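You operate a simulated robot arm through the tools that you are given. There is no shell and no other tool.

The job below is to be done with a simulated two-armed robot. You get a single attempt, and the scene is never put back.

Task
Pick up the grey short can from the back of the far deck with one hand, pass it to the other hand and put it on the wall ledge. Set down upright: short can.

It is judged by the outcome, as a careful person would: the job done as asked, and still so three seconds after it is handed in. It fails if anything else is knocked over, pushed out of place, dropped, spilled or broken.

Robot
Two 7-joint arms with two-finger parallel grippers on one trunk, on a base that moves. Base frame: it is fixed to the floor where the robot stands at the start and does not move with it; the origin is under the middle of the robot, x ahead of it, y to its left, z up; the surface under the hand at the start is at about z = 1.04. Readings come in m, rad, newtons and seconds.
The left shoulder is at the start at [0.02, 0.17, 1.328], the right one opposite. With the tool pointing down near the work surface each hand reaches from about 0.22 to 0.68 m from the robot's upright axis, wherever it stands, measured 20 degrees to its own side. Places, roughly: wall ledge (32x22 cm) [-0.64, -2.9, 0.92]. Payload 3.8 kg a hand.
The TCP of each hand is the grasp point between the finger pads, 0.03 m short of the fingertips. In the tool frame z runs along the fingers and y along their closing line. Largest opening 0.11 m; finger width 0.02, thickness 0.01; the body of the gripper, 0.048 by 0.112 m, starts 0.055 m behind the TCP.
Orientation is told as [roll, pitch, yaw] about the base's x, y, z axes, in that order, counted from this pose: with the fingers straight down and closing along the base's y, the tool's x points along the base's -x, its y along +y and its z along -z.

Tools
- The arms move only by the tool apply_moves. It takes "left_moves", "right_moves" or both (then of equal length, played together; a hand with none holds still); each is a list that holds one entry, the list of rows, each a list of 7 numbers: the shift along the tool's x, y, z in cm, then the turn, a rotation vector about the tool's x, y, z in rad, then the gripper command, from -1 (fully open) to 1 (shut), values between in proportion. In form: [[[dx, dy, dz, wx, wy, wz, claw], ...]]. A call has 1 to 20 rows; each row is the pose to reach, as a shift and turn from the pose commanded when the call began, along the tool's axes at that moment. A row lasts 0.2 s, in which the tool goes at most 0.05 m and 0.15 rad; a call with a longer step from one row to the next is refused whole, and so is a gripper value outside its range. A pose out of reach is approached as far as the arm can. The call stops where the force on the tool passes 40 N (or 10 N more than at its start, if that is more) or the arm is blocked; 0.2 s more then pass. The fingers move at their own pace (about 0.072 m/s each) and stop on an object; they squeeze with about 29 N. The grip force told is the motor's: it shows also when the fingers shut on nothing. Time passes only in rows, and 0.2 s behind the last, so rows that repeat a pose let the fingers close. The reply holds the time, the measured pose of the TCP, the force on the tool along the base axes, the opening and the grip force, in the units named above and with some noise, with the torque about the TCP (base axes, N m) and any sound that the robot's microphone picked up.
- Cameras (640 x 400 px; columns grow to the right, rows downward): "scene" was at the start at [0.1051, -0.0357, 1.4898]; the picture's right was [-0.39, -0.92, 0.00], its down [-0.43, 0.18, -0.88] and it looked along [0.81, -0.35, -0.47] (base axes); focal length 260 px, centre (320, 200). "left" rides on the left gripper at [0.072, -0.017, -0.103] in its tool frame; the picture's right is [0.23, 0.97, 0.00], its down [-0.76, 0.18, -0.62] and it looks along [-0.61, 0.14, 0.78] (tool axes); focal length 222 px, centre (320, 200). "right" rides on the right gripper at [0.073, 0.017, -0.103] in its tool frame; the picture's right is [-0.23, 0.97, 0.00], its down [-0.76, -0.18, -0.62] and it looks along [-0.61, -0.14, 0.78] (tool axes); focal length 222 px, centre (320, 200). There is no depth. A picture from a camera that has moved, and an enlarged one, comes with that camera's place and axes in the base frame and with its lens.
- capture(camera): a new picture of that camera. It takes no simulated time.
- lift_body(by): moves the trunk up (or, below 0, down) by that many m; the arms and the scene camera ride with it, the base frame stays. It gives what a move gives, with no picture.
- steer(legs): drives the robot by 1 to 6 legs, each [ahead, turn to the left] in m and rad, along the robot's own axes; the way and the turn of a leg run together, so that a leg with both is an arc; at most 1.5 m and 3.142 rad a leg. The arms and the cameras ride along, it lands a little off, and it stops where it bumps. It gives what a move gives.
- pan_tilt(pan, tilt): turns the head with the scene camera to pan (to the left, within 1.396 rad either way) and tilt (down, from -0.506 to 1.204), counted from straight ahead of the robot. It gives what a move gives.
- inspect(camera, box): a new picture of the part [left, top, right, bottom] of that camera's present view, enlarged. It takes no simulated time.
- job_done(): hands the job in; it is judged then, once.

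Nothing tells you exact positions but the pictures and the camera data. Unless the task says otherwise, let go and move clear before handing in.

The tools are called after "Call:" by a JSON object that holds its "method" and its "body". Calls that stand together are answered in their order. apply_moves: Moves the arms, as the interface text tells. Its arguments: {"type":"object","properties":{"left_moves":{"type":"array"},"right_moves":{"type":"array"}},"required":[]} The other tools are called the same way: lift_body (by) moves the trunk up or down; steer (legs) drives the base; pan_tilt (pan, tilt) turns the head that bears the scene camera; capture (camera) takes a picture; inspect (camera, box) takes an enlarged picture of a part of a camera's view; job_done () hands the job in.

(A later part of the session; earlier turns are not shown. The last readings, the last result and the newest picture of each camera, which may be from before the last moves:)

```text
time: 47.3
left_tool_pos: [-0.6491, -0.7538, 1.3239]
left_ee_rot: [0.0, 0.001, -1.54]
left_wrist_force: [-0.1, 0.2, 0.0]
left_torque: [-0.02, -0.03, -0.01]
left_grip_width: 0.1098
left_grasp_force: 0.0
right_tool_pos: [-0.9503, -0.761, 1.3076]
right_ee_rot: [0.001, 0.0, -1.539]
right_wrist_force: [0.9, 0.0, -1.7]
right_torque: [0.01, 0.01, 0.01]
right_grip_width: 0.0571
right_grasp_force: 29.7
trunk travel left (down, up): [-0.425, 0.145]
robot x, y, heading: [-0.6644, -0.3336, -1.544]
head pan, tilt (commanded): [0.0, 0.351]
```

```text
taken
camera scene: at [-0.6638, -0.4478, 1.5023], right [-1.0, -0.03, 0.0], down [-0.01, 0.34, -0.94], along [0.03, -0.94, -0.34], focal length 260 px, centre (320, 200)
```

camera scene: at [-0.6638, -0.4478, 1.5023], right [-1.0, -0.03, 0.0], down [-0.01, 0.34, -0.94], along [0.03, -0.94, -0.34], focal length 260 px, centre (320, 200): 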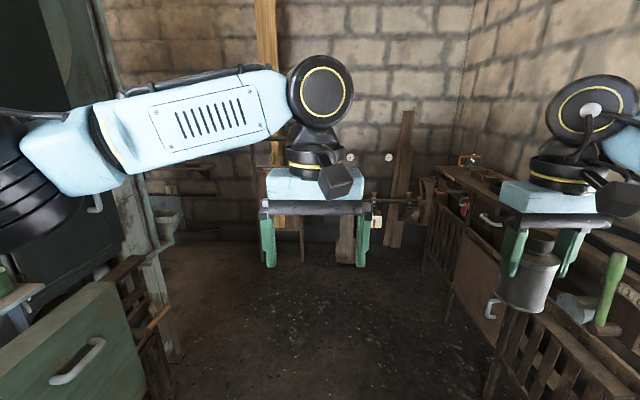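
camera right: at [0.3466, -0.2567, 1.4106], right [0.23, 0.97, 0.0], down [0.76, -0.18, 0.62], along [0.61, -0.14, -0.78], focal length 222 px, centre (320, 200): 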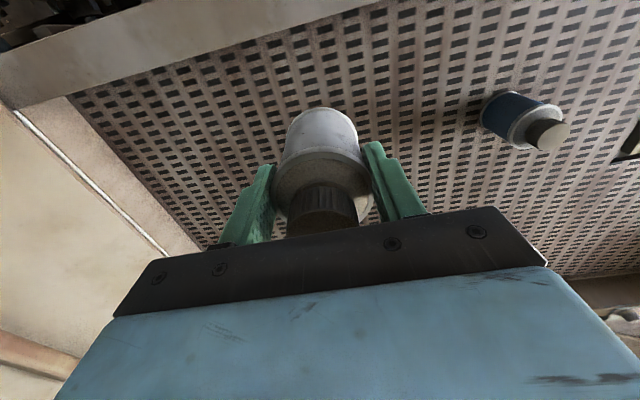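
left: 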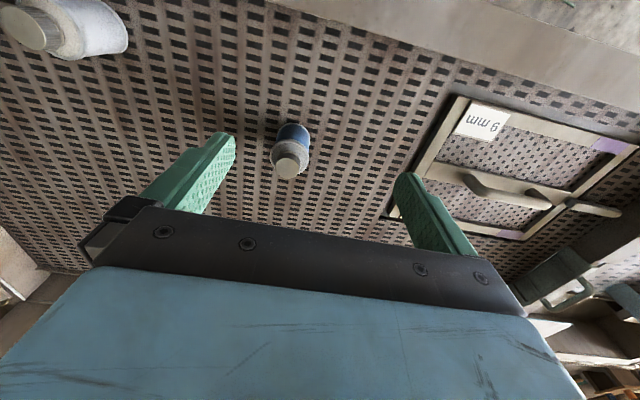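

The way ahead is clear floor, with the bench along the right side and the press left of the ledge. I'll drive partway and look at the ledge closely.

Call:
{"method": "steer", "body": {"legs": [[0.85, 0.0]]}}

Call:
{"method": "pan_tilt", "body": {"pan": 0.0, "tilt": 0.3}}

Call:
{"method": "capture", "body": {"camera": "scene"}}

Call:
{"method": "capture", "body": {"camera": "left"}}

```text
time: 51.8
left_tool_pos: [-0.6168, -1.5884, 1.324]
left_ee_rot: [0.0, 0.0, -1.53]
left_wrist_force: [0.2, 0.3, 0.5]
left_torque: [-0.02, 0.01, 0.0]
left_grip_width: 0.11
left_grasp_force: 0.0
right_tool_pos: [-0.916, -1.5983, 1.3066]
right_ee_rot: [0.001, 0.0, -1.528]
right_wrist_force: [-0.5, -0.2, -1.5]
right_torque: [0.01, 0.0, 0.01]
right_grip_width: 0.0569
right_grasp_force: 29.0
trunk travel left (down, up): [-0.425, 0.145]
robot x, y, heading: [-0.6368, -1.166, -1.532]
head pan, tilt (commanded): [0.0, 0.351]
```

```text
time: 52.4
left_tool_pos: [-0.6163, -1.5897, 1.3239]
left_ee_rot: [-0.002, -0.002, -1.53]
left_wrist_force: [-0.8, -0.2, 0.3]
left_torque: [0.04, 0.0, 0.0]
left_grip_width: 0.11
left_grasp_force: 0.1
right_tool_pos: [-0.9165, -1.5984, 1.3074]
right_ee_rot: [-0.001, 0.001, -1.529]
right_wrist_force: [0.3, -0.7, -1.5]
right_torque: [-0.01, 0.01, 0.0]
right_grip_width: 0.057
right_grasp_force: 28.9
trunk travel left (down, up): [-0.425, 0.145]
robot x, y, heading: [-0.6393, -1.1668, -1.529]
head pan, tilt (commanded): [0.0, 0.3]
```

```text
taken
camera scene: at [-0.6338, -1.2822, 1.5069], right [-1.0, -0.04, 0.0], down [-0.01, 0.3, -0.96], along [0.04, -0.95, -0.3], focal length 260 px, centre (320, 200)
```

scene: 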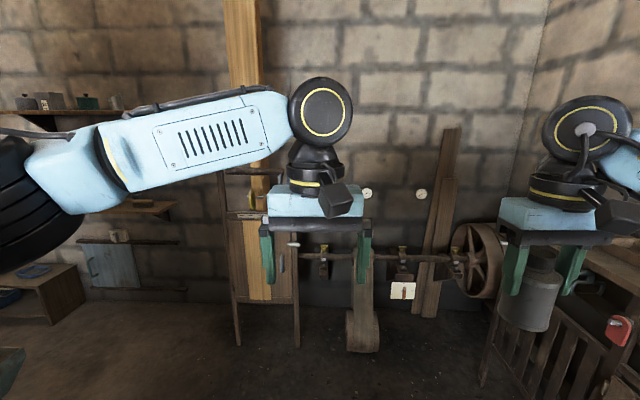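

```text
taken
camera left: at [-0.636, -1.5164, 1.4268], right [0.96, 0.27, 0.0], down [0.21, -0.75, 0.62], along [0.17, -0.6, -0.78], focal length 222 px, centre (320, 200)
```

left: 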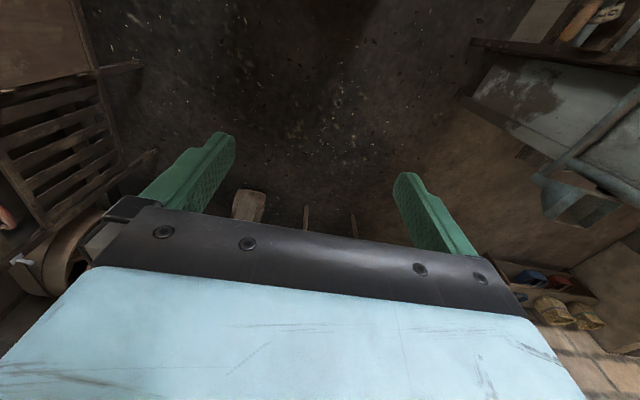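

The left hand blocks the view of the ledge, so I'll shift it to the robot's left and look again.

Call:
{"method": "apply_moves", "body": {"left_moves": [[[0, 4, 0, 0, 0, 0, -1], [0, 8, 0, 0, 0, 0, -1], [0, 12, 0, 0, 0, 0, -1], [0, 16, 0, 0, 0, 0, -1], [0, 20, 0, 0, 0, 0, -1], [0, 20, 0, 0, 0, 0, -1]]]}}

Call:
{"method": "lift_body", "body": {"by": 0.14}}

Call:
{"method": "capture", "body": {"camera": "scene"}}

Call:
{"method": "inspect", "body": {"camera": "scene", "box": [240, 140, 400, 240]}}

```text
time: 53.8
left_tool_pos: [-0.4179, -1.5798, 1.3204]
left_ee_rot: [0.002, 0.0, -1.529]
left_wrist_force: [-0.2, 0.1, 0.3]
left_torque: [0.02, -0.02, 0.0]
left_grip_width: 0.1099
left_grasp_force: 0.1
right_tool_pos: [-0.9179, -1.5972, 1.3067]
right_ee_rot: [0.0, 0.0, -1.528]
right_wrist_force: [0.4, -0.6, -2.0]
right_torque: [0.05, -0.03, -0.04]
right_grip_width: 0.0571
right_grasp_force: 28.8
trunk travel left (down, up): [-0.425, 0.145]
robot x, y, heading: [-0.6383, -1.1677, -1.531]
head pan, tilt (commanded): [0.0, 0.3]
```

```text
time: 55.5
left_tool_pos: [-0.4171, -1.579, 1.4599]
left_ee_rot: [0.0, 0.0, -1.528]
left_wrist_force: [-0.4, -0.3, 0.0]
left_torque: [0.0, 0.02, 0.01]
left_grip_width: 0.1101
left_grasp_force: 0.2
right_tool_pos: [-0.9168, -1.5987, 1.4465]
right_ee_rot: [0.0, 0.002, -1.531]
right_wrist_force: [0.4, -0.2, -1.6]
right_torque: [0.05, 0.0, 0.01]
right_grip_width: 0.0568
right_grasp_force: 28.5
trunk travel left (down, up): [-0.565, 0.005]
robot x, y, heading: [-0.6401, -1.1683, -1.527]
head pan, tilt (commanded): [0.0, 0.3]
```

```text
taken
camera scene: at [-0.6338, -1.2821, 1.6469], right [-1.0, -0.04, 0.0], down [-0.01, 0.3, -0.96], along [0.04, -0.95, -0.3], focal length 260 px, centre (320, 200)
```

scene: 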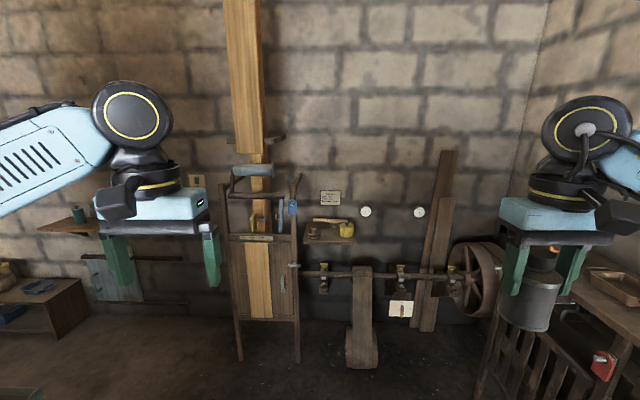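

```text
4.00 times, centred on (320, 190) of scene
camera zoom: at [-0.6338, -1.2821, 1.6469], right [-1.0, -0.04, 0.0], down [-0.01, 0.3, -0.96], along [0.04, -0.95, -0.3], focal length 1038 px, centre (320, 240)
```

zoom: 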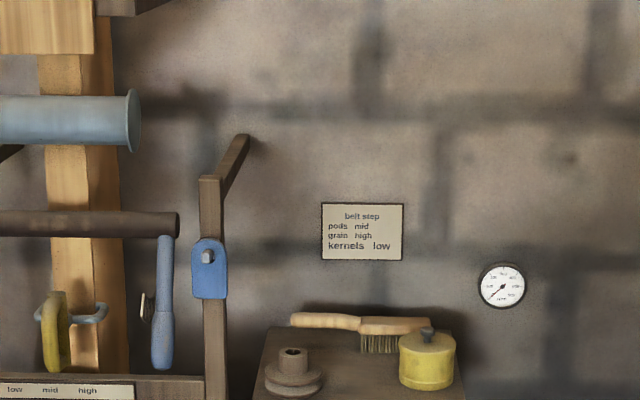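

The ledge is now visible: the brush lies at the back, the spool stands at front-left and the yellow pot at the right. I'll zoom in on its surface.

Call:
{"method": "inspect", "body": {"camera": "scene", "box": [288, 205, 368, 255]}}

Call:
{"method": "inspect", "body": {"camera": "scene", "box": [220, 150, 460, 300]}}

```text
8.00 times, centred on (328, 230) of scene
camera zoom: at [-0.6338, -1.2821, 1.6469], right [-1.0, -0.04, 0.0], down [-0.01, 0.3, -0.96], along [0.04, -0.95, -0.3], focal length 2076 px, centre (256, -40)
```

zoom: 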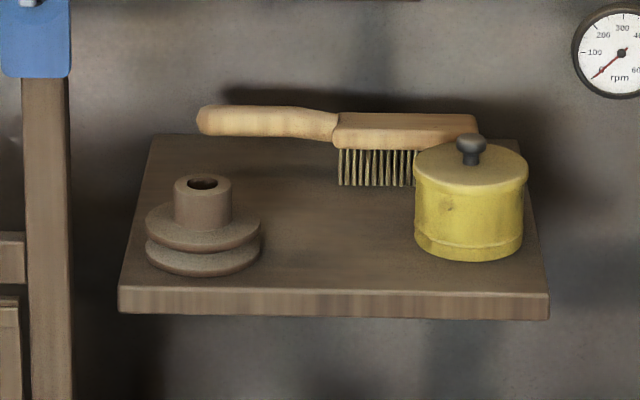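

```text
2.67 times, centred on (340, 225) of scene
camera zoom: at [-0.6338, -1.2821, 1.6469], right [-1.0, -0.04, 0.0], down [-0.01, 0.3, -0.96], along [0.04, -0.95, -0.3], focal length 692 px, centre (267, 133)
```

zoom: 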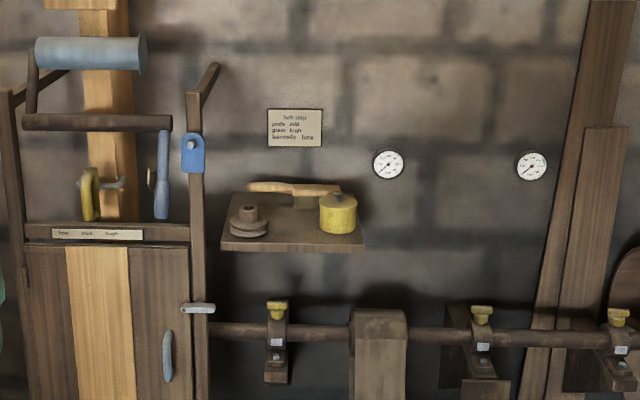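

The ledge's free spot is the gap between the spool and the pot, at about (-0.64, -2.84), with roughly 3 cm to spare on each side of the can. I'll do the handover here in free space. The left hand will come in tilted from the back and low on the can, so I first turn and pitch it into that pose.

Call:
{"method": "apply_moves", "body": {"left_moves": [[[-0.6, 0.3, 2, 0, 0, 0.12, -1], [-1.2, 0.6, 4, 0, 0, 0.24, -1], [-1.8, 0.9, 6, 0, 0, 0.36, -1], [-2.4, 1.2, 8, 0, 0, 0.48, -1], [-3, 1.5, 10, 0, 0, 0.6, -1], [-3, 1.5, 10, 0, 0, 0.6, -1]]]}}

```text
time: 56.9
left_tool_pos: [-0.4006, -1.6082, 1.3602]
left_ee_rot: [0.0, -0.002, -2.131]
left_wrist_force: [-0.8, 0.7, -0.2]
left_torque: [-0.04, -0.01, 0.0]
left_grip_width: 0.1097
left_grasp_force: 0.0
right_tool_pos: [-0.9164, -1.5977, 1.4478]
right_ee_rot: [0.0, 0.0, -1.528]
right_wrist_force: [0.2, -0.1, -1.3]
right_torque: [0.0, 0.01, 0.0]
right_grip_width: 0.0568
right_grasp_force: 29.0
trunk travel left (down, up): [-0.565, 0.005]
robot x, y, heading: [-0.6395, -1.1656, -1.527]
head pan, tilt (commanded): [0.0, 0.3]
```

Call:
{"method": "apply_moves", "body": {"left_moves": [[[0, 0, 0, 0, -0.131, 0, -1], [0, 0, 0, 0, -0.262, 0, -1], [0, 0, 0, 0, -0.393, 0, -1], [0, 0, 0, 0, -0.524, 0, -1], [0, 0, 0, 0, -0.655, 0, -1], [0, 0, 0, 0, -0.785, 0, -1], [0, 0, 0, 0, -0.916, 0, -1], [0, 0, 0, 0, -1.047, 0, -1], [0, 0, 0, 0, -1.047, 0, -1], [0, 0, 0, 0, -1.047, 0, -1]]]}}

Call:
{"method": "pan_tilt", "body": {"pan": 0.3, "tilt": 0.5}}

Call:
{"method": "capture", "body": {"camera": "scene"}}

```text
time: 59.1
left_tool_pos: [-0.4012, -1.6089, 1.3596]
left_ee_rot: [0.002, -1.046, -2.129]
left_wrist_force: [0.9, -0.8, -0.9]
left_torque: [-0.01, 0.02, -0.03]
left_grip_width: 0.1101
left_grasp_force: 0.1
right_tool_pos: [-0.9167, -1.5979, 1.4472]
right_ee_rot: [-0.001, 0.0, -1.528]
right_wrist_force: [0.1, -0.2, -0.9]
right_torque: [0.04, -0.01, -0.02]
right_grip_width: 0.0567
right_grasp_force: 28.8
trunk travel left (down, up): [-0.565, 0.005]
robot x, y, heading: [-0.6374, -1.1669, -1.531]
head pan, tilt (commanded): [0.0, 0.3]
```

```text
time: 59.9
left_tool_pos: [-0.4012, -1.6084, 1.3603]
left_ee_rot: [-0.001, -1.049, -2.13]
left_wrist_force: [0.8, 0.6, -0.5]
left_torque: [-0.02, 0.02, 0.01]
left_grip_width: 0.1099
left_grasp_force: 0.0
right_tool_pos: [-0.9168, -1.5986, 1.4472]
right_ee_rot: [0.001, -0.002, -1.53]
right_wrist_force: [-0.8, -0.1, -2.1]
right_torque: [0.02, -0.05, -0.01]
right_grip_width: 0.0571
right_grasp_force: 28.8
trunk travel left (down, up): [-0.565, 0.005]
robot x, y, heading: [-0.6376, -1.1695, -1.53]
head pan, tilt (commanded): [0.3, 0.499]
```

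```text
taken
camera scene: at [-0.6073, -1.2745, 1.6286], right [-0.94, -0.33, 0.0], down [-0.16, 0.45, -0.88], along [0.29, -0.83, -0.48], focal length 260 px, centre (320, 200)
```

scene: 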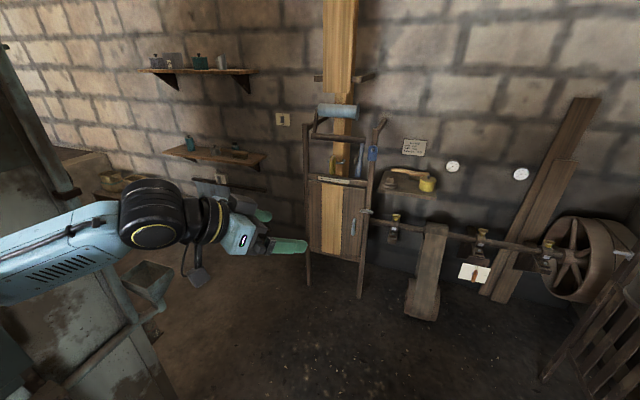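

The left hand is in its tilted pose. Now I bring the can in the right hand to the meeting point straight ahead, turning it so its fingers lie along the left hand's approach line.

Call:
{"method": "apply_moves", "body": {"right_moves": [[[-1.3, 2.9, 1.4, 0, 0, -0.097, 1], [-2.6, 5.9, 2.9, 0, 0, -0.194, 1], [-4.0, 8.9, 4.4, 0, 0, -0.291, 1], [-5.3, 11.8, 5.9, 0, 0, -0.388, 1], [-6.6, 14.8, 7.3, 0, 0, -0.485, 1], [-7.9, 17.8, 8.8, 0, 0, -0.582, 1], [-9.2, 20.7, 10.3, 0, 0, -0.679, 1], [-10.6, 23.7, 11.8, 0, 0, -0.776, 1], [-11.9, 26.6, 13.2, 0, 0, -0.873, 1], [-13.2, 29.6, 14.7, 0, 0, -0.97, 1], [-13.2, 29.6, 14.7, 0, 0, -0.97, 1]]]}}

Call:
{"method": "pan_tilt", "body": {"pan": 0.1, "tilt": 0.55}}

Call:
{"method": "capture", "body": {"camera": "scene"}}

Call:
{"method": "capture", "body": {"camera": "left"}}

```text
time: 62.3
left_tool_pos: [-0.4006, -1.6092, 1.3598]
left_ee_rot: [0.0, -1.047, -2.128]
left_wrist_force: [0.1, 0.4, -0.3]
left_torque: [-0.01, 0.05, -0.02]
left_grip_width: 0.11
left_grasp_force: 0.0
right_tool_pos: [-0.6555, -1.7009, 1.3216]
right_ee_rot: [0.0, 0.0, -0.688]
right_wrist_force: [0.2, 0.2, -2.1]
right_torque: [0.02, 0.03, 0.02]
right_grip_width: 0.057
right_grasp_force: 29.1
right hand out of reach, approached as far as the arm can: row 9, 10, 11
trunk travel left (down, up): [-0.565, 0.005]
robot x, y, heading: [-0.6412, -1.1672, -1.533]
head pan, tilt (commanded): [0.3, 0.499]
```

```text
time: 63.0
left_tool_pos: [-0.3999, -1.6098, 1.3608]
left_ee_rot: [0.0, -1.046, -2.131]
left_wrist_force: [0.2, -0.2, 0.2]
left_torque: [0.0, 0.01, -0.02]
left_grip_width: 0.1101
left_grasp_force: 0.0
right_tool_pos: [-0.657, -1.7012, 1.3201]
right_ee_rot: [0.0, 0.0, -0.688]
right_wrist_force: [0.5, 0.2, -0.8]
right_torque: [0.03, 0.02, 0.01]
right_grip_width: 0.0571
right_grasp_force: 29.6
trunk travel left (down, up): [-0.565, 0.005]
robot x, y, heading: [-0.6357, -1.1675, -1.531]
head pan, tilt (commanded): [0.099, 0.55]
```

```text
taken
camera scene: at [-0.6251, -1.2776, 1.624], right [-0.99, -0.14, 0.0], down [-0.07, 0.52, -0.85], along [0.12, -0.84, -0.52], focal length 260 px, centre (320, 200)
```

scene: 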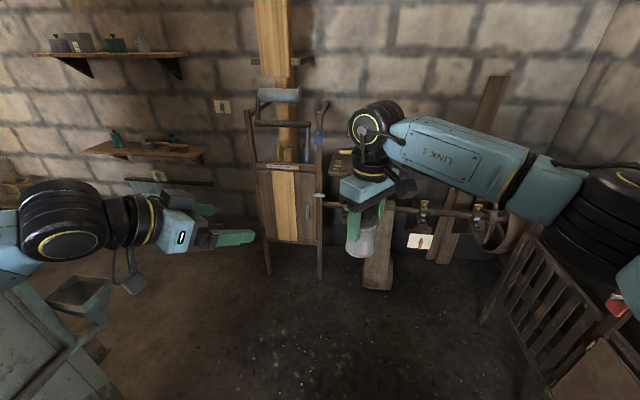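

```text
taken
camera left: at [-0.3485, -1.4935, 1.3488], right [0.89, -0.42, -0.2], down [0.23, 0.04, 0.97], along [-0.4, -0.91, 0.13], focal length 222 px, centre (320, 200)
```

left: 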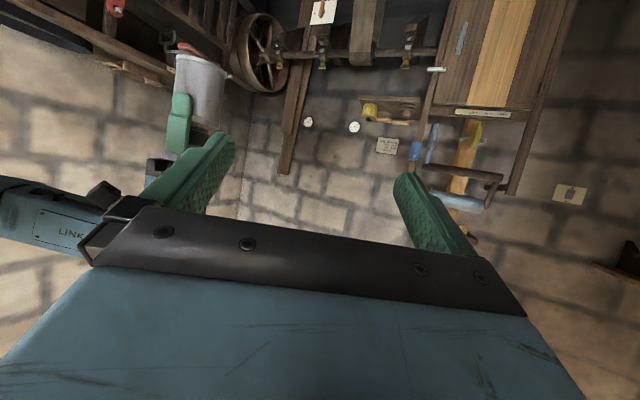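

The right wrist reached its turning limit just short of the target. I'll ease it back a little to a pose it can reach comfortably, so its commanded pose is known exactly.

Call:
{"method": "apply_moves", "body": {"right_moves": [[[2.6, 0.2, -0.7, 0, 0, 0.065, 1], [5.2, 0.5, -1.3, 0, 0, 0.13, 1], [7.8, 0.7, -2.0, 0, 0, 0.19, 1], [7.8, 0.7, -2.0, 0, 0, 0.19, 1]]]}}

```text
time: 64.0
left_tool_pos: [-0.4009, -1.609, 1.3591]
left_ee_rot: [-0.001, -1.047, -2.126]
left_wrist_force: [-0.2, 0.8, 0.1]
left_torque: [-0.02, -0.01, -0.03]
left_grip_width: 0.1099
left_grasp_force: 0.0
right_tool_pos: [-0.712, -1.6473, 1.3394]
right_ee_rot: [0.001, -0.001, -0.879]
right_wrist_force: [0.1, -0.2, -1.5]
right_torque: [0.05, -0.01, -0.01]
right_grip_width: 0.0569
right_grasp_force: 29.3
trunk travel left (down, up): [-0.565, 0.005]
robot x, y, heading: [-0.6367, -1.1635, -1.531]
head pan, tilt (commanded): [0.099, 0.55]
```

The commanded pose is now known. I'll bring both hands to the pre-handover stance: the can at the meeting point and the open left hand about 12 cm behind it on its approach line.

Call:
{"method": "apply_moves", "body": {"left_moves": [[[-0.58, -3.47, 0.88, 0.0173, 0, 0.01, -1], [-1.16, -6.94, 1.77, 0.0346, 0, 0.02, -1], [-1.74, -10.41, 2.65, 0.052, 0, 0.03, -1], [-2.32, -13.88, 3.54, 0.0693, 0, 0.04, -1], [-2.9, -17.35, 4.42, 0.0866, 0, 0.05, -1], [-2.9, -17.35, 4.42, 0.0866, 0, 0.05, -1]]], "right_moves": [[[-1.0, 0.57, 0.2, 0, 0, -0.02, 1], [-2.0, 1.14, 0.4, 0, 0, -0.04, 1], [-3.0, 1.71, 0.6, 0, 0, -0.06, 1], [-4.0, 2.28, 0.8, 0, 0, -0.08, 1], [-5.08, 2.85, 0.94, 0, 0, -0.1, 1], [-5.08, 2.85, 0.94, 0, 0, -0.1, 1]]]}}

Call:
{"method": "pan_tilt", "body": {"pan": 0.05, "tilt": 0.75}}

Call:
{"method": "capture", "body": {"camera": "scene"}}

Call:
{"method": "capture", "body": {"camera": "left"}}

Call:
{"method": "capture", "body": {"camera": "right"}}

```text
time: 65.4
left_tool_pos: [-0.5768, -1.5604, 1.3644]
left_ee_rot: [0.0, -1.047, -2.227]
left_wrist_force: [-0.2, -0.1, 0.2]
left_torque: [0.01, -0.01, 0.01]
left_grip_width: 0.1101
left_grasp_force: 0.1
right_tool_pos: [-0.657, -1.6725, 1.3282]
right_ee_rot: [0.0, 0.0, -0.778]
right_wrist_force: [-0.1, 0.4, -0.8]
right_torque: [0.01, 0.03, -0.02]
right_grip_width: 0.057
right_grasp_force: 29.0
trunk travel left (down, up): [-0.565, 0.005]
robot x, y, heading: [-0.6379, -1.1672, -1.532]
head pan, tilt (commanded): [0.099, 0.55]
```

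```text
time: 66.1
left_tool_pos: [-0.5773, -1.561, 1.3622]
left_ee_rot: [0.0, -1.047, -2.227]
left_wrist_force: [-0.1, -0.8, 1.0]
left_torque: [-0.01, 0.0, -0.02]
left_grip_width: 0.1098
left_grasp_force: 0.1
right_tool_pos: [-0.6567, -1.6728, 1.3285]
right_ee_rot: [0.0, -0.001, -0.779]
right_wrist_force: [-0.3, 0.7, -2.1]
right_torque: [0.0, 0.01, -0.02]
right_grip_width: 0.0569
right_grasp_force: 28.7
trunk travel left (down, up): [-0.565, 0.005]
robot x, y, heading: [-0.6383, -1.1668, -1.526]
head pan, tilt (commanded): [0.051, 0.75]
```

```text
taken
camera scene: at [-0.6301, -1.2713, 1.6067], right [-1.0, -0.09, 0.0], down [-0.06, 0.68, -0.73], along [0.07, -0.73, -0.68], focal length 260 px, centre (320, 200)
```

scene: 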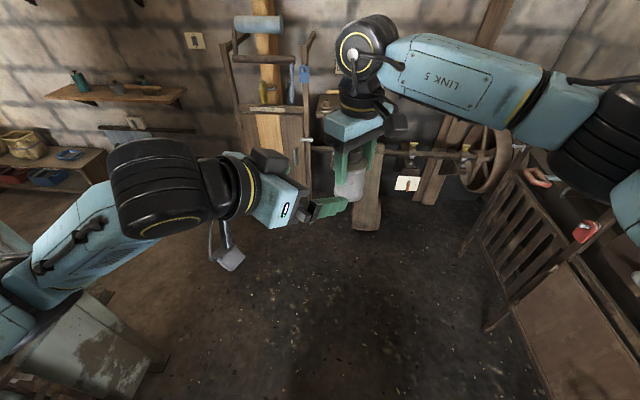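

```text
taken
camera left: at [-0.5131, -1.4508, 1.3516], right [0.84, -0.51, -0.2], down [0.24, 0.02, 0.97], along [-0.49, -0.86, 0.13], focal length 222 px, centre (320, 200)
```

left: 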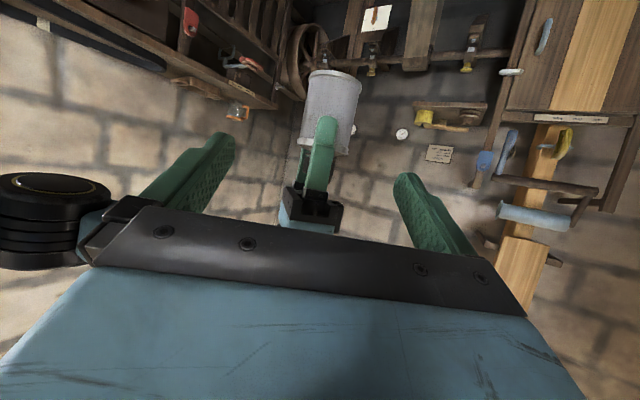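

```text
taken
camera right: at [-0.6969, -1.6078, 1.432], right [0.85, 0.53, 0.0], down [0.42, -0.66, 0.62], along [0.33, -0.53, -0.78], focal length 222 px, centre (320, 200)
```

right: 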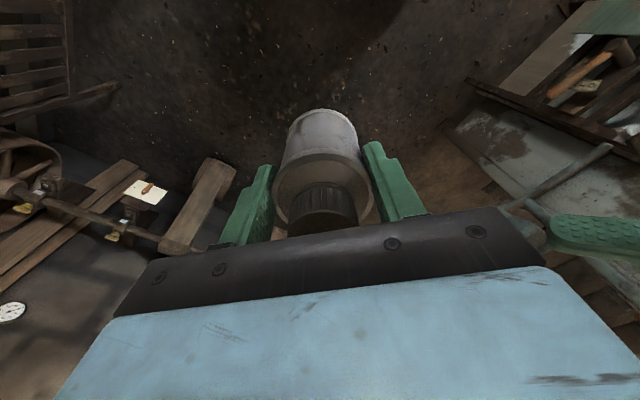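

Both hands are aligned; the measured can base in the left camera matches my estimate to within a few pixels. I'll advance the left hand along its finger axis most of the way and check clearance.

Call:
{"method": "apply_moves", "body": {"left_moves": [[[0, 0.3, 2.5, 0, 0, 0, -1], [0, 0.5, 5, 0, 0, 0, -1], [0, 0.5, 7.5, 0, 0, 0, -1], [0, 0.5, 9.5, 0, 0, 0, -1], [0, 0.5, 10.5, 0, 0, 0, -1], [0, 0.5, 10.5, 0, 0, 0, -1]]]}}

Call:
{"method": "inspect", "body": {"camera": "scene", "box": [240, 100, 440, 225]}}

Call:
{"method": "capture", "body": {"camera": "left"}}

Call:
{"method": "capture", "body": {"camera": "right"}}

```text
time: 67.5
left_tool_pos: [-0.6283, -1.636, 1.3109]
left_ee_rot: [0.001, -1.045, -2.229]
left_wrist_force: [1.0, 0.0, 0.0]
left_torque: [-0.01, 0.02, 0.0]
left_grip_width: 0.1099
left_grasp_force: 0.1
right_tool_pos: [-0.6572, -1.6722, 1.3281]
right_ee_rot: [0.0, 0.0, -0.778]
right_wrist_force: [0.3, -0.1, -1.4]
right_torque: [0.04, 0.04, 0.0]
right_grip_width: 0.0567
right_grasp_force: 28.7
trunk travel left (down, up): [-0.565, 0.005]
robot x, y, heading: [-0.6406, -1.1683, -1.524]
head pan, tilt (commanded): [0.051, 0.75]
```

```text
3.20 times, centred on (340, 162) of scene
camera zoom: at [-0.6299, -1.2712, 1.6066], right [-1.0, -0.09, 0.0], down [-0.06, 0.68, -0.73], along [0.07, -0.73, -0.68], focal length 830 px, centre (256, 320)
```

zoom: 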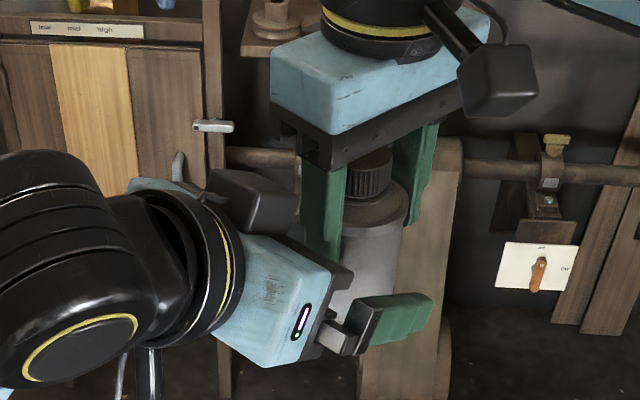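

```text
taken
camera left: at [-0.5641, -1.5264, 1.2989], right [0.84, -0.51, -0.2], down [0.24, 0.02, 0.97], along [-0.49, -0.86, 0.13], focal length 222 px, centre (320, 200)
```

left: 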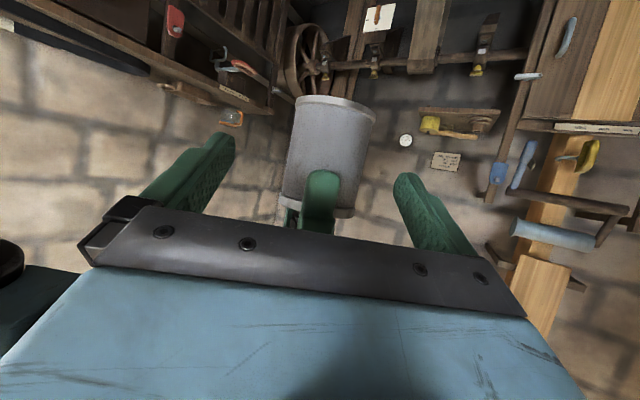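

```text
taken
camera right: at [-0.6967, -1.6077, 1.432], right [0.85, 0.53, 0.0], down [0.42, -0.66, 0.62], along [0.33, -0.53, -0.78], focal length 222 px, centre (320, 200)
```

right: 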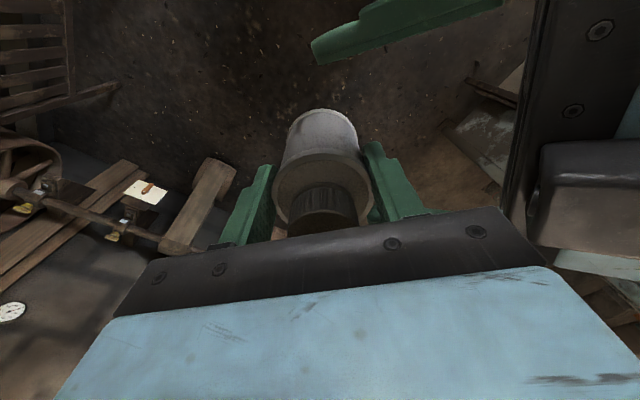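

Before closing the last few centimetres, I notice a dark block on top of the left gripper near the right hand's back finger. I'll zoom in on it to check the clearance.

Call:
{"method": "inspect", "body": {"camera": "scene", "box": [288, 135, 368, 185]}}

Call:
{"method": "inspect", "body": {"camera": "right", "box": [400, 0, 640, 270]}}

```text
8.00 times, centred on (328, 160) of scene
camera zoom: at [-0.6299, -1.2712, 1.6066], right [-1.0, -0.09, 0.0], down [-0.06, 0.68, -0.73], along [0.07, -0.73, -0.68], focal length 2076 px, centre (256, 520)
```

zoom: 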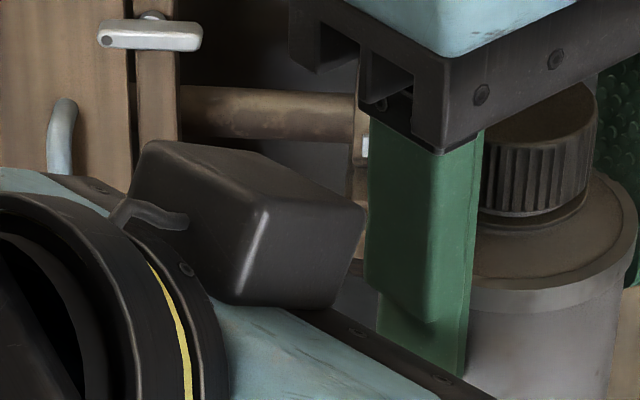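

```text
1.48 times, centred on (520, 135) of right
camera zoom: at [-0.6967, -1.6077, 1.432], right [0.85, 0.53, 0.0], down [0.42, -0.66, 0.62], along [0.33, -0.53, -0.78], focal length 329 px, centre (24, 296)
```

zoom: 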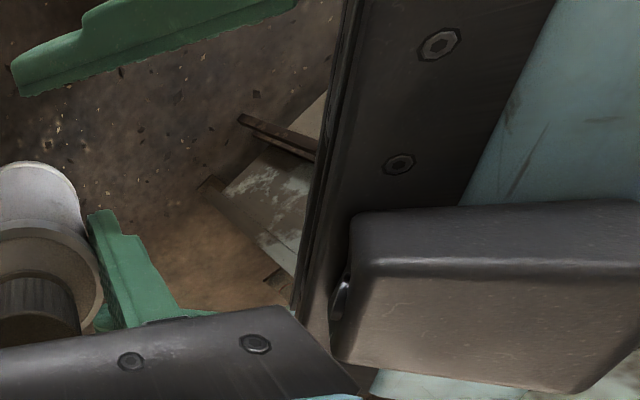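

That block sits on the gripper's upper side and would come within millimetres of the right hand's finger at this tilt. I'll back off slightly and flatten the left hand's tilt to about 20 degrees, which gives about 1.7 cm of clearance.

Call:
{"method": "apply_moves", "body": {"left_moves": [[[0, 0, -2, 0, 0, 0, -1], [0, 0, -4, 0, -0.06, 0, -1], [0, 0, -4, 0, -0.12, 0, -1], [0, 0, -4, 0, -0.175, 0, -1], [0, 0, -4, 0, -0.175, 0, -1]]]}}

Call:
{"method": "capture", "body": {"camera": "left"}}

```text
time: 68.7
left_tool_pos: [-0.6068, -1.6103, 1.3314]
left_ee_rot: [0.002, -1.222, -2.23]
left_wrist_force: [-0.9, -0.2, -0.1]
left_torque: [0.02, -0.01, -0.01]
left_grip_width: 0.1099
left_grasp_force: 0.0
right_tool_pos: [-0.6568, -1.6736, 1.3282]
right_ee_rot: [-0.001, 0.0, -0.778]
right_wrist_force: [-0.1, 0.0, -1.1]
right_torque: [0.03, 0.01, 0.0]
right_grip_width: 0.057
right_grasp_force: 29.2
trunk travel left (down, up): [-0.565, 0.005]
robot x, y, heading: [-0.6379, -1.1657, -1.531]
head pan, tilt (commanded): [0.051, 0.75]
```

```text
taken
camera left: at [-0.5456, -1.5032, 1.2978], right [0.82, -0.53, -0.21], down [0.34, 0.15, 0.93], along [-0.46, -0.83, 0.3], focal length 222 px, centre (320, 200)
```

left: 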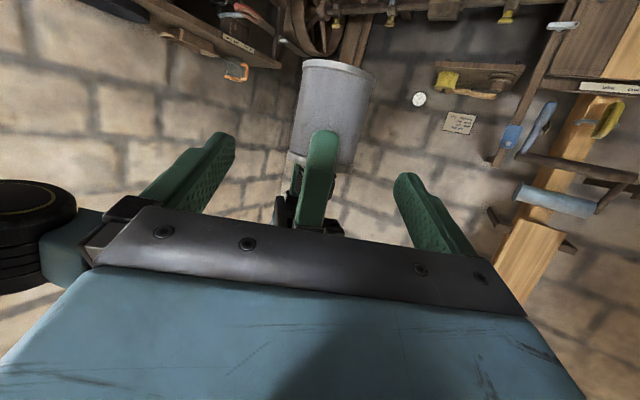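

Call:
{"method": "apply_moves", "body": {"left_moves": [[[0.9, 0, 0, 0, 0, 0, -1], [1.7, -0.1, 0, 0, 0, 0, -1], [1.7, -0.1, 2, 0, 0, 0, -1], [1.7, -0.1, 4, 0, 0, 0, -1], [1.7, -0.1, 5.5, 0, 0, 0, -1], [1.7, -0.1, 6.8, 0, 0, 0, -1], [1.7, -0.1, 7.7, 0, 0, 0, -1], [1.7, -0.1, 7.7, 0, 0, 0, -1]]]}}

Call:
{"method": "inspect", "body": {"camera": "scene", "box": [280, 110, 440, 210]}}

Call:
{"method": "capture", "body": {"camera": "left"}}

Call:
{"method": "capture", "body": {"camera": "right"}}

```text
time: 70.5
left_tool_pos: [-0.6484, -1.6636, 1.2893]
left_ee_rot: [0.0, -1.222, -2.23]
left_wrist_force: [-0.4, 0.0, -0.6]
left_torque: [0.04, -0.01, 0.02]
left_grip_width: 0.1102
left_grasp_force: 0.0
right_tool_pos: [-0.6587, -1.6724, 1.3289]
right_ee_rot: [0.0, 0.001, -0.779]
right_wrist_force: [-0.3, 0.4, -1.0]
right_torque: [0.03, 0.02, -0.01]
right_grip_width: 0.057
right_grasp_force: 29.1
trunk travel left (down, up): [-0.565, 0.005]
robot x, y, heading: [-0.6406, -1.1674, -1.531]
head pan, tilt (commanded): [0.051, 0.75]
```

```text
4.00 times, centred on (360, 160) of scene
camera zoom: at [-0.6299, -1.2712, 1.6066], right [-1.0, -0.09, 0.0], down [-0.06, 0.68, -0.73], along [0.07, -0.73, -0.68], focal length 1038 px, centre (160, 360)
```

zoom: 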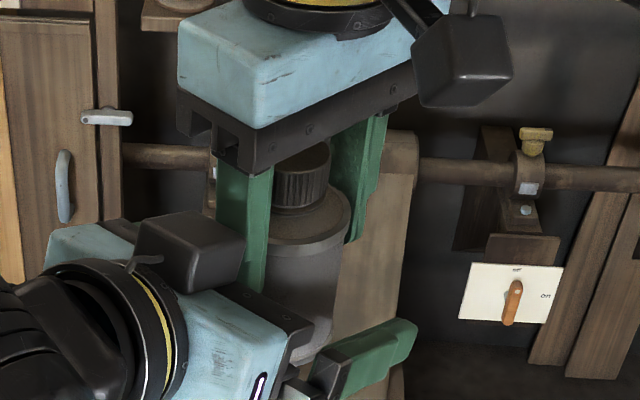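

```text
taken
camera left: at [-0.5865, -1.5565, 1.2558], right [0.82, -0.53, -0.21], down [0.34, 0.15, 0.93], along [-0.46, -0.83, 0.3], focal length 222 px, centre (320, 200)
```

left: 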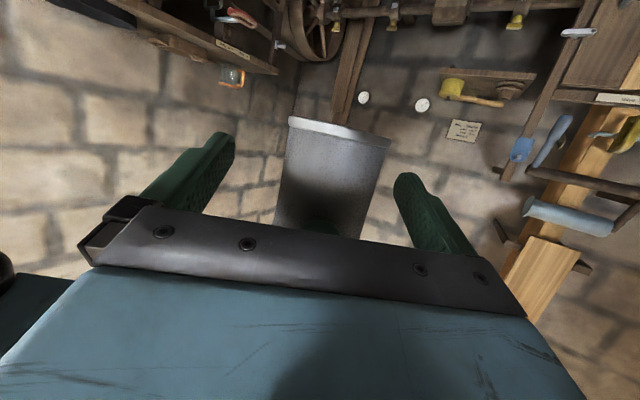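

```text
taken
camera right: at [-0.6967, -1.6077, 1.432], right [0.85, 0.53, 0.0], down [0.42, -0.66, 0.62], along [0.33, -0.53, -0.78], focal length 222 px, centre (320, 200)
```

right: 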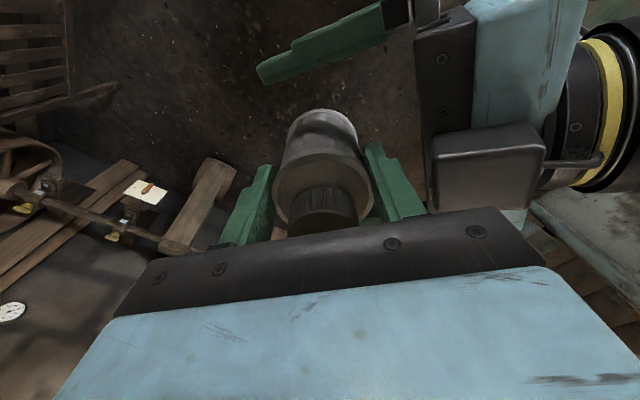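

The left fingers straddle the lower half of the can with no contact and nothing touching. I'll close the left hand while the right still holds.

Call:
{"method": "apply_moves", "body": {"left_moves": [[[0, 0, 0, 0, 0, 0, -0.2], [0, 0, 0, 0, 0, 0, 0], [0, 0, 0, 0, 0, 0, 1], [0, 0, 0, 0, 0, 0, 1], [0, 0, 0, 0, 0, 0, 1], [0, 0, 0, 0, 0, 0, 1]]]}}

Call:
{"method": "capture", "body": {"camera": "left"}}

Call:
{"method": "inspect", "body": {"camera": "scene", "box": [280, 110, 440, 210]}}

```text
time: 71.9
left_tool_pos: [-0.6469, -1.6642, 1.2897]
left_ee_rot: [0.001, -1.222, -2.229]
left_wrist_force: [13.3, -16.6, -0.9]
left_torque: [0.68, 0.1, 0.17]
left_grip_width: 0.0567
left_grasp_force: 29.2
right_tool_pos: [-0.6588, -1.6727, 1.3291]
right_ee_rot: [-0.001, 0.002, -0.778]
right_wrist_force: [-13.2, 15.7, 0.6]
right_torque: [-0.06, 0.4, 0.15]
right_grip_width: 0.0568
right_grasp_force: 29.0
trunk travel left (down, up): [-0.565, 0.005]
robot x, y, heading: [-0.6378, -1.1657, -1.532]
head pan, tilt (commanded): [0.051, 0.75]
```

```text
taken
camera left: at [-0.5859, -1.5567, 1.2557], right [0.82, -0.53, -0.21], down [0.34, 0.15, 0.93], along [-0.46, -0.83, 0.3], focal length 222 px, centre (320, 200)
```

left: 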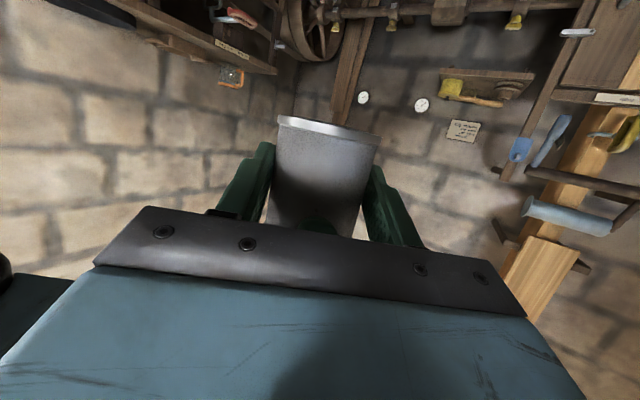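

```text
4.00 times, centred on (360, 160) of scene
camera zoom: at [-0.63, -1.2713, 1.6066], right [-1.0, -0.09, 0.0], down [-0.06, 0.68, -0.73], along [0.07, -0.73, -0.68], focal length 1038 px, centre (160, 360)
```

zoom: 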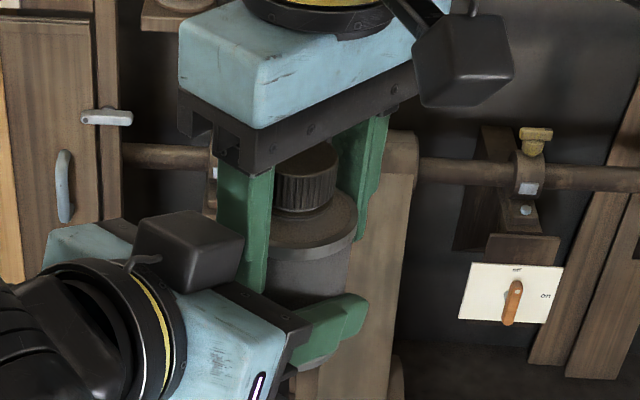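

Both hands hold the can, but there is about 21 N of side load between them along the left hand's closing line. I'll nudge the left hand sideways to relieve it before letting go.

Call:
{"method": "apply_moves", "body": {"left_moves": [[[0, 0.1, 0, 0, 0, 0, 1], [0, 0.2, 0, 0, 0, 0, 1], [0, 0.2, 0, 0, 0, 0, 1]]]}}

Call:
{"method": "capture", "body": {"camera": "left"}}

```text
time: 72.7
left_tool_pos: [-0.6472, -1.6639, 1.2887]
left_ee_rot: [0.002, -1.221, -2.23]
left_wrist_force: [12.3, -12.1, -1.9]
left_torque: [0.08, 0.36, 0.06]
left_grip_width: 0.0568
left_grasp_force: 29.1
right_tool_pos: [-0.658, -1.6718, 1.3287]
right_ee_rot: [-0.001, 0.001, -0.778]
right_wrist_force: [-12.6, 13.4, 2.3]
right_torque: [0.44, 0.12, 0.14]
right_grip_width: 0.057
right_grasp_force: 29.4
trunk travel left (down, up): [-0.565, 0.005]
robot x, y, heading: [-0.6387, -1.1682, -1.53]
head pan, tilt (commanded): [0.051, 0.75]
```

```text
taken
camera left: at [-0.5855, -1.5566, 1.2559], right [0.82, -0.53, -0.21], down [0.34, 0.15, 0.93], along [-0.46, -0.83, 0.3], focal length 222 px, centre (320, 200)
```

left: 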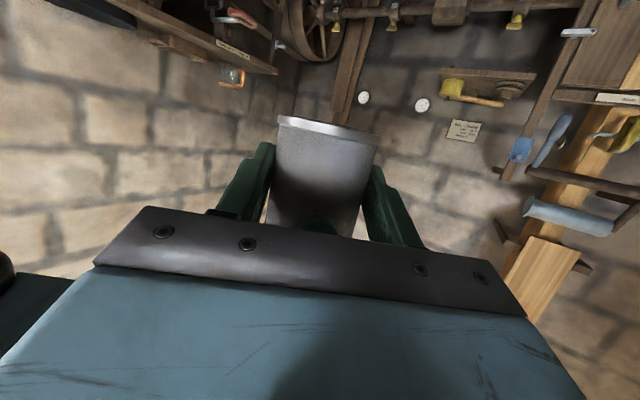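

Call:
{"method": "apply_moves", "body": {"left_moves": [[[0, 0.2, 0, 0, 0, 0, 1], [0, 0.4, 0, 0, 0, 0, 1], [0, 0.4, 0, 0, 0, 0, 1]]]}}

Call:
{"method": "inspect", "body": {"camera": "scene", "box": [280, 110, 440, 210]}}

```text
time: 73.5
left_tool_pos: [-0.645, -1.6632, 1.2898]
left_ee_rot: [-0.009, -1.225, -2.225]
left_wrist_force: [-3.1, 1.1, 2.0]
left_torque: [0.49, 0.09, -0.18]
left_grip_width: 0.0566
left_grasp_force: 28.8
right_tool_pos: [-0.6566, -1.6728, 1.3296]
right_ee_rot: [-0.001, -0.005, -0.778]
right_wrist_force: [3.4, -0.2, -3.9]
right_torque: [-0.51, -0.21, 0.18]
right_grip_width: 0.0569
right_grasp_force: 28.8
trunk travel left (down, up): [-0.565, 0.005]
robot x, y, heading: [-0.6369, -1.1686, -1.526]
head pan, tilt (commanded): [0.051, 0.75]
```

```text
4.00 times, centred on (360, 160) of scene
camera zoom: at [-0.63, -1.2713, 1.6066], right [-1.0, -0.09, 0.0], down [-0.06, 0.68, -0.73], along [0.07, -0.73, -0.68], focal length 1038 px, centre (160, 360)
```

zoom: 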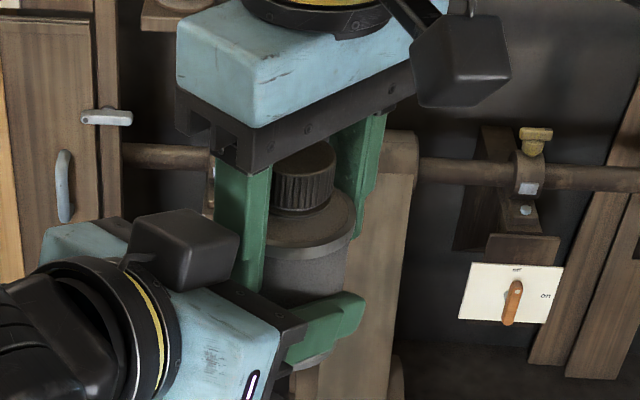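

The side load is now about 3 N, so the left hand has it. I'll open the right hand just a little, then lift it straight up off the can.

Call:
{"method": "apply_moves", "body": {"right_moves": [[[0, 0, 0, 0, 0, 0, 0.2], [0, 0, 0, 0, 0, 0, -0.1], [0, 0, 0, 0, 0, 0, -0.27], [0, 0, 0, 0, 0, 0, -0.27]]]}}

Call:
{"method": "inspect", "body": {"camera": "scene", "box": [280, 110, 440, 210]}}

Call:
{"method": "capture", "body": {"camera": "right"}}

```text
time: 74.5
left_tool_pos: [-0.6435, -1.6655, 1.2884]
left_ee_rot: [0.001, -1.221, -2.228]
left_wrist_force: [-0.4, 0.0, -0.3]
left_torque: [-0.01, -0.01, -0.02]
left_grip_width: 0.0563
left_grasp_force: 29.4
right_tool_pos: [-0.6569, -1.6725, 1.3286]
right_ee_rot: [-0.001, 0.0, -0.779]
right_wrist_force: [0.0, -1.0, 0.3]
right_torque: [0.0, 0.02, 0.02]
right_grip_width: 0.07
right_grasp_force: 0.1
trunk travel left (down, up): [-0.565, 0.005]
robot x, y, heading: [-0.6355, -1.1695, -1.532]
head pan, tilt (commanded): [0.051, 0.75]
```

```text
4.00 times, centred on (360, 160) of scene
camera zoom: at [-0.63, -1.2713, 1.6066], right [-1.0, -0.09, 0.0], down [-0.06, 0.68, -0.73], along [0.07, -0.73, -0.68], focal length 1038 px, centre (160, 360)
```

zoom: 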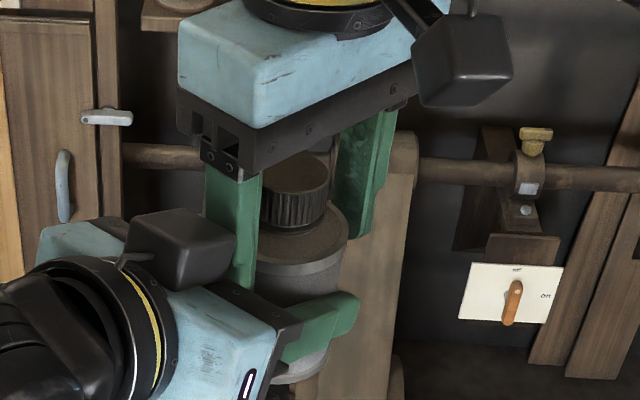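

```text
taken
camera right: at [-0.6968, -1.6078, 1.4321], right [0.85, 0.53, 0.0], down [0.42, -0.66, 0.62], along [0.33, -0.53, -0.78], focal length 222 px, centre (320, 200)
```

right: 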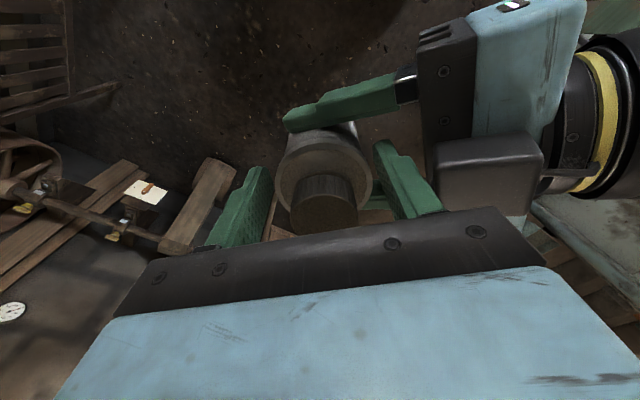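

The left hand alone holds the can steadily. I'll lift the right hand straight up and then move it aside.

Call:
{"method": "apply_moves", "body": {"right_moves": [[[0, 0, -1.5, 0, 0, 0, -0.27], [0, 0, -4, 0, 0, 0, -0.27], [0, 0, -7, 0, 0, 0, -0.27], [0, 0, -10, 0, 0, 0, -0.27], [0, 0, -12, 0, 0, 0, -0.27], [0, 0, -12, 0, 0, 0, -0.27]]]}}

Call:
{"method": "capture", "body": {"camera": "scene"}}

Call:
{"method": "capture", "body": {"camera": "left"}}

```text
time: 75.9
left_tool_pos: [-0.643, -1.666, 1.2878]
left_ee_rot: [0.0, -1.222, -2.229]
left_wrist_force: [0.3, 0.0, 0.2]
left_torque: [-0.02, -0.01, 0.03]
left_grip_width: 0.0562
left_grasp_force: 28.9
right_tool_pos: [-0.6589, -1.6677, 1.4518]
right_ee_rot: [0.001, 0.0, -0.78]
right_wrist_force: [-0.1, -0.6, -0.1]
right_torque: [0.01, 0.0, 0.0]
right_grip_width: 0.0699
right_grasp_force: 0.0
trunk travel left (down, up): [-0.565, 0.005]
robot x, y, heading: [-0.6386, -1.1694, -1.535]
head pan, tilt (commanded): [0.051, 0.75]
```

```text
taken
camera scene: at [-0.6301, -1.2714, 1.6066], right [-1.0, -0.09, 0.0], down [-0.06, 0.68, -0.73], along [0.07, -0.73, -0.68], focal length 260 px, centre (320, 200)
```

scene: 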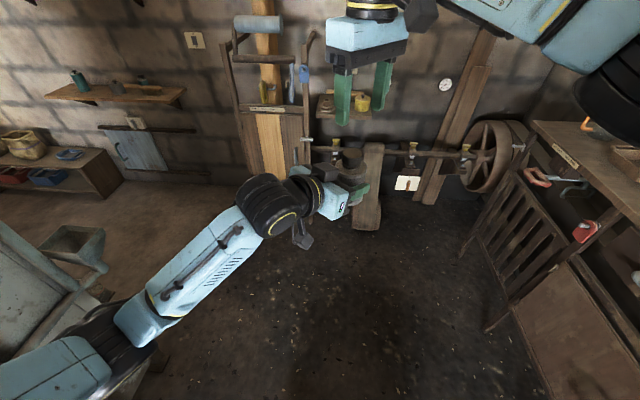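

```text
taken
camera left: at [-0.5824, -1.5589, 1.2552], right [0.82, -0.53, -0.21], down [0.34, 0.15, 0.93], along [-0.46, -0.83, 0.3], focal length 222 px, centre (320, 200)
```

left: 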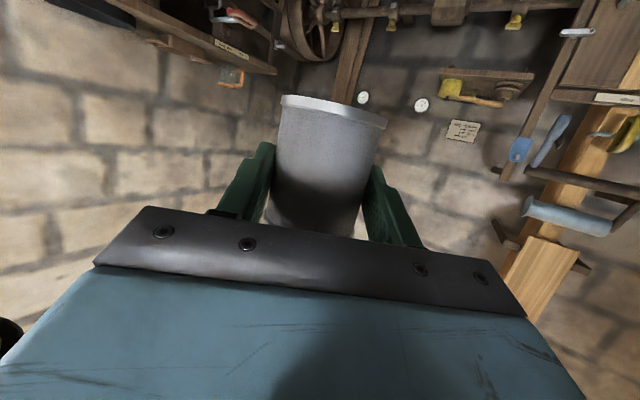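

The handover is complete: the right hand is clear and the left hand holds the can. I'll check how upright the can is in the left grip.

Call:
{"method": "inspect", "body": {"camera": "scene", "box": [300, 130, 396, 220]}}

Call:
{"method": "inspect", "body": {"camera": "left", "box": [220, 60, 420, 260]}}

Call:
{"method": "capture", "body": {"camera": "right"}}

```text
4.44 times, centred on (348, 175) of scene
camera zoom: at [-0.6301, -1.2714, 1.6066], right [-1.0, -0.09, 0.0], down [-0.06, 0.68, -0.73], along [0.07, -0.73, -0.68], focal length 1153 px, centre (196, 311)
```

zoom: 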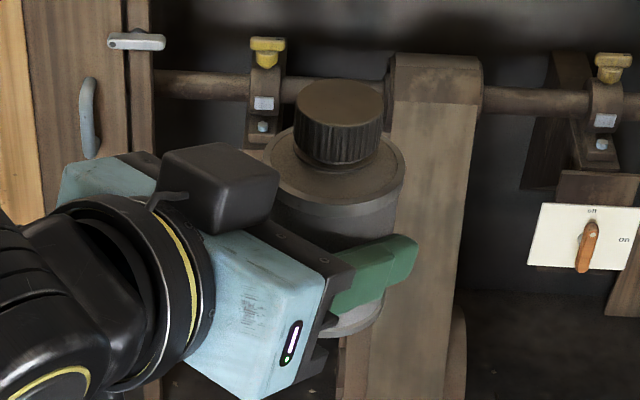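

```text
2.00 times, centred on (320, 160) of left
camera zoom: at [-0.5824, -1.5589, 1.2552], right [0.82, -0.53, -0.21], down [0.34, 0.15, 0.93], along [-0.46, -0.83, 0.3], focal length 444 px, centre (320, 280)
```

zoom: 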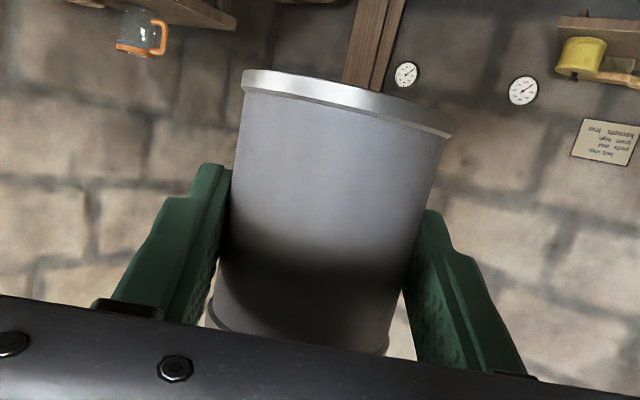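

```text
taken
camera right: at [-0.6977, -1.604, 1.5545], right [0.85, 0.53, 0.0], down [0.42, -0.66, 0.62], along [0.33, -0.53, -0.78], focal length 222 px, centre (320, 200)
```

right: 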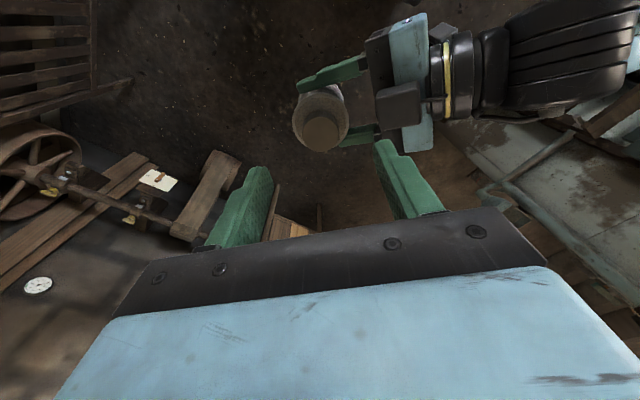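

Call:
{"method": "inspect", "body": {"camera": "right", "box": [260, 50, 420, 170]}}

Call:
{"method": "inspect", "body": {"camera": "scene", "box": [330, 140, 370, 220]}}

```text
3.33 times, centred on (340, 110) of right
camera zoom: at [-0.6977, -1.604, 1.5545], right [0.85, 0.53, 0.0], down [0.42, -0.66, 0.62], along [0.33, -0.53, -0.78], focal length 740 px, centre (253, 500)
```

zoom: 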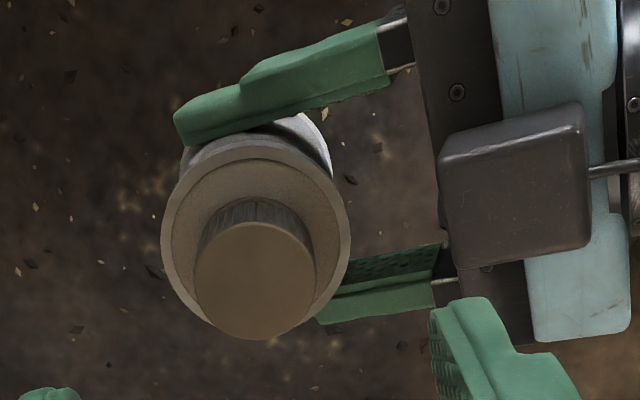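

```text
5.00 times, centred on (350, 180) of scene
camera zoom: at [-0.6301, -1.2714, 1.6066], right [-1.0, -0.09, 0.0], down [-0.06, 0.68, -0.73], along [0.07, -0.73, -0.68], focal length 1298 px, centre (170, 300)
```

zoom: 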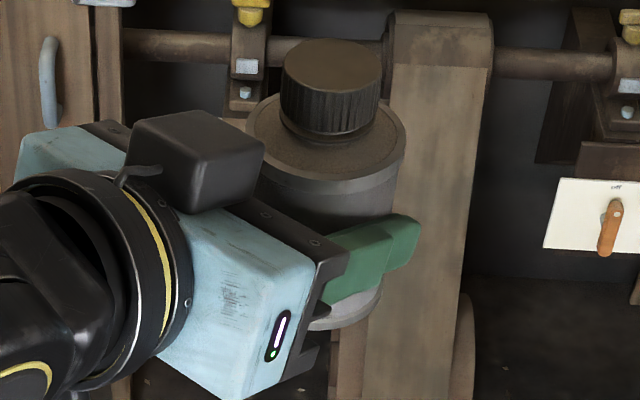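

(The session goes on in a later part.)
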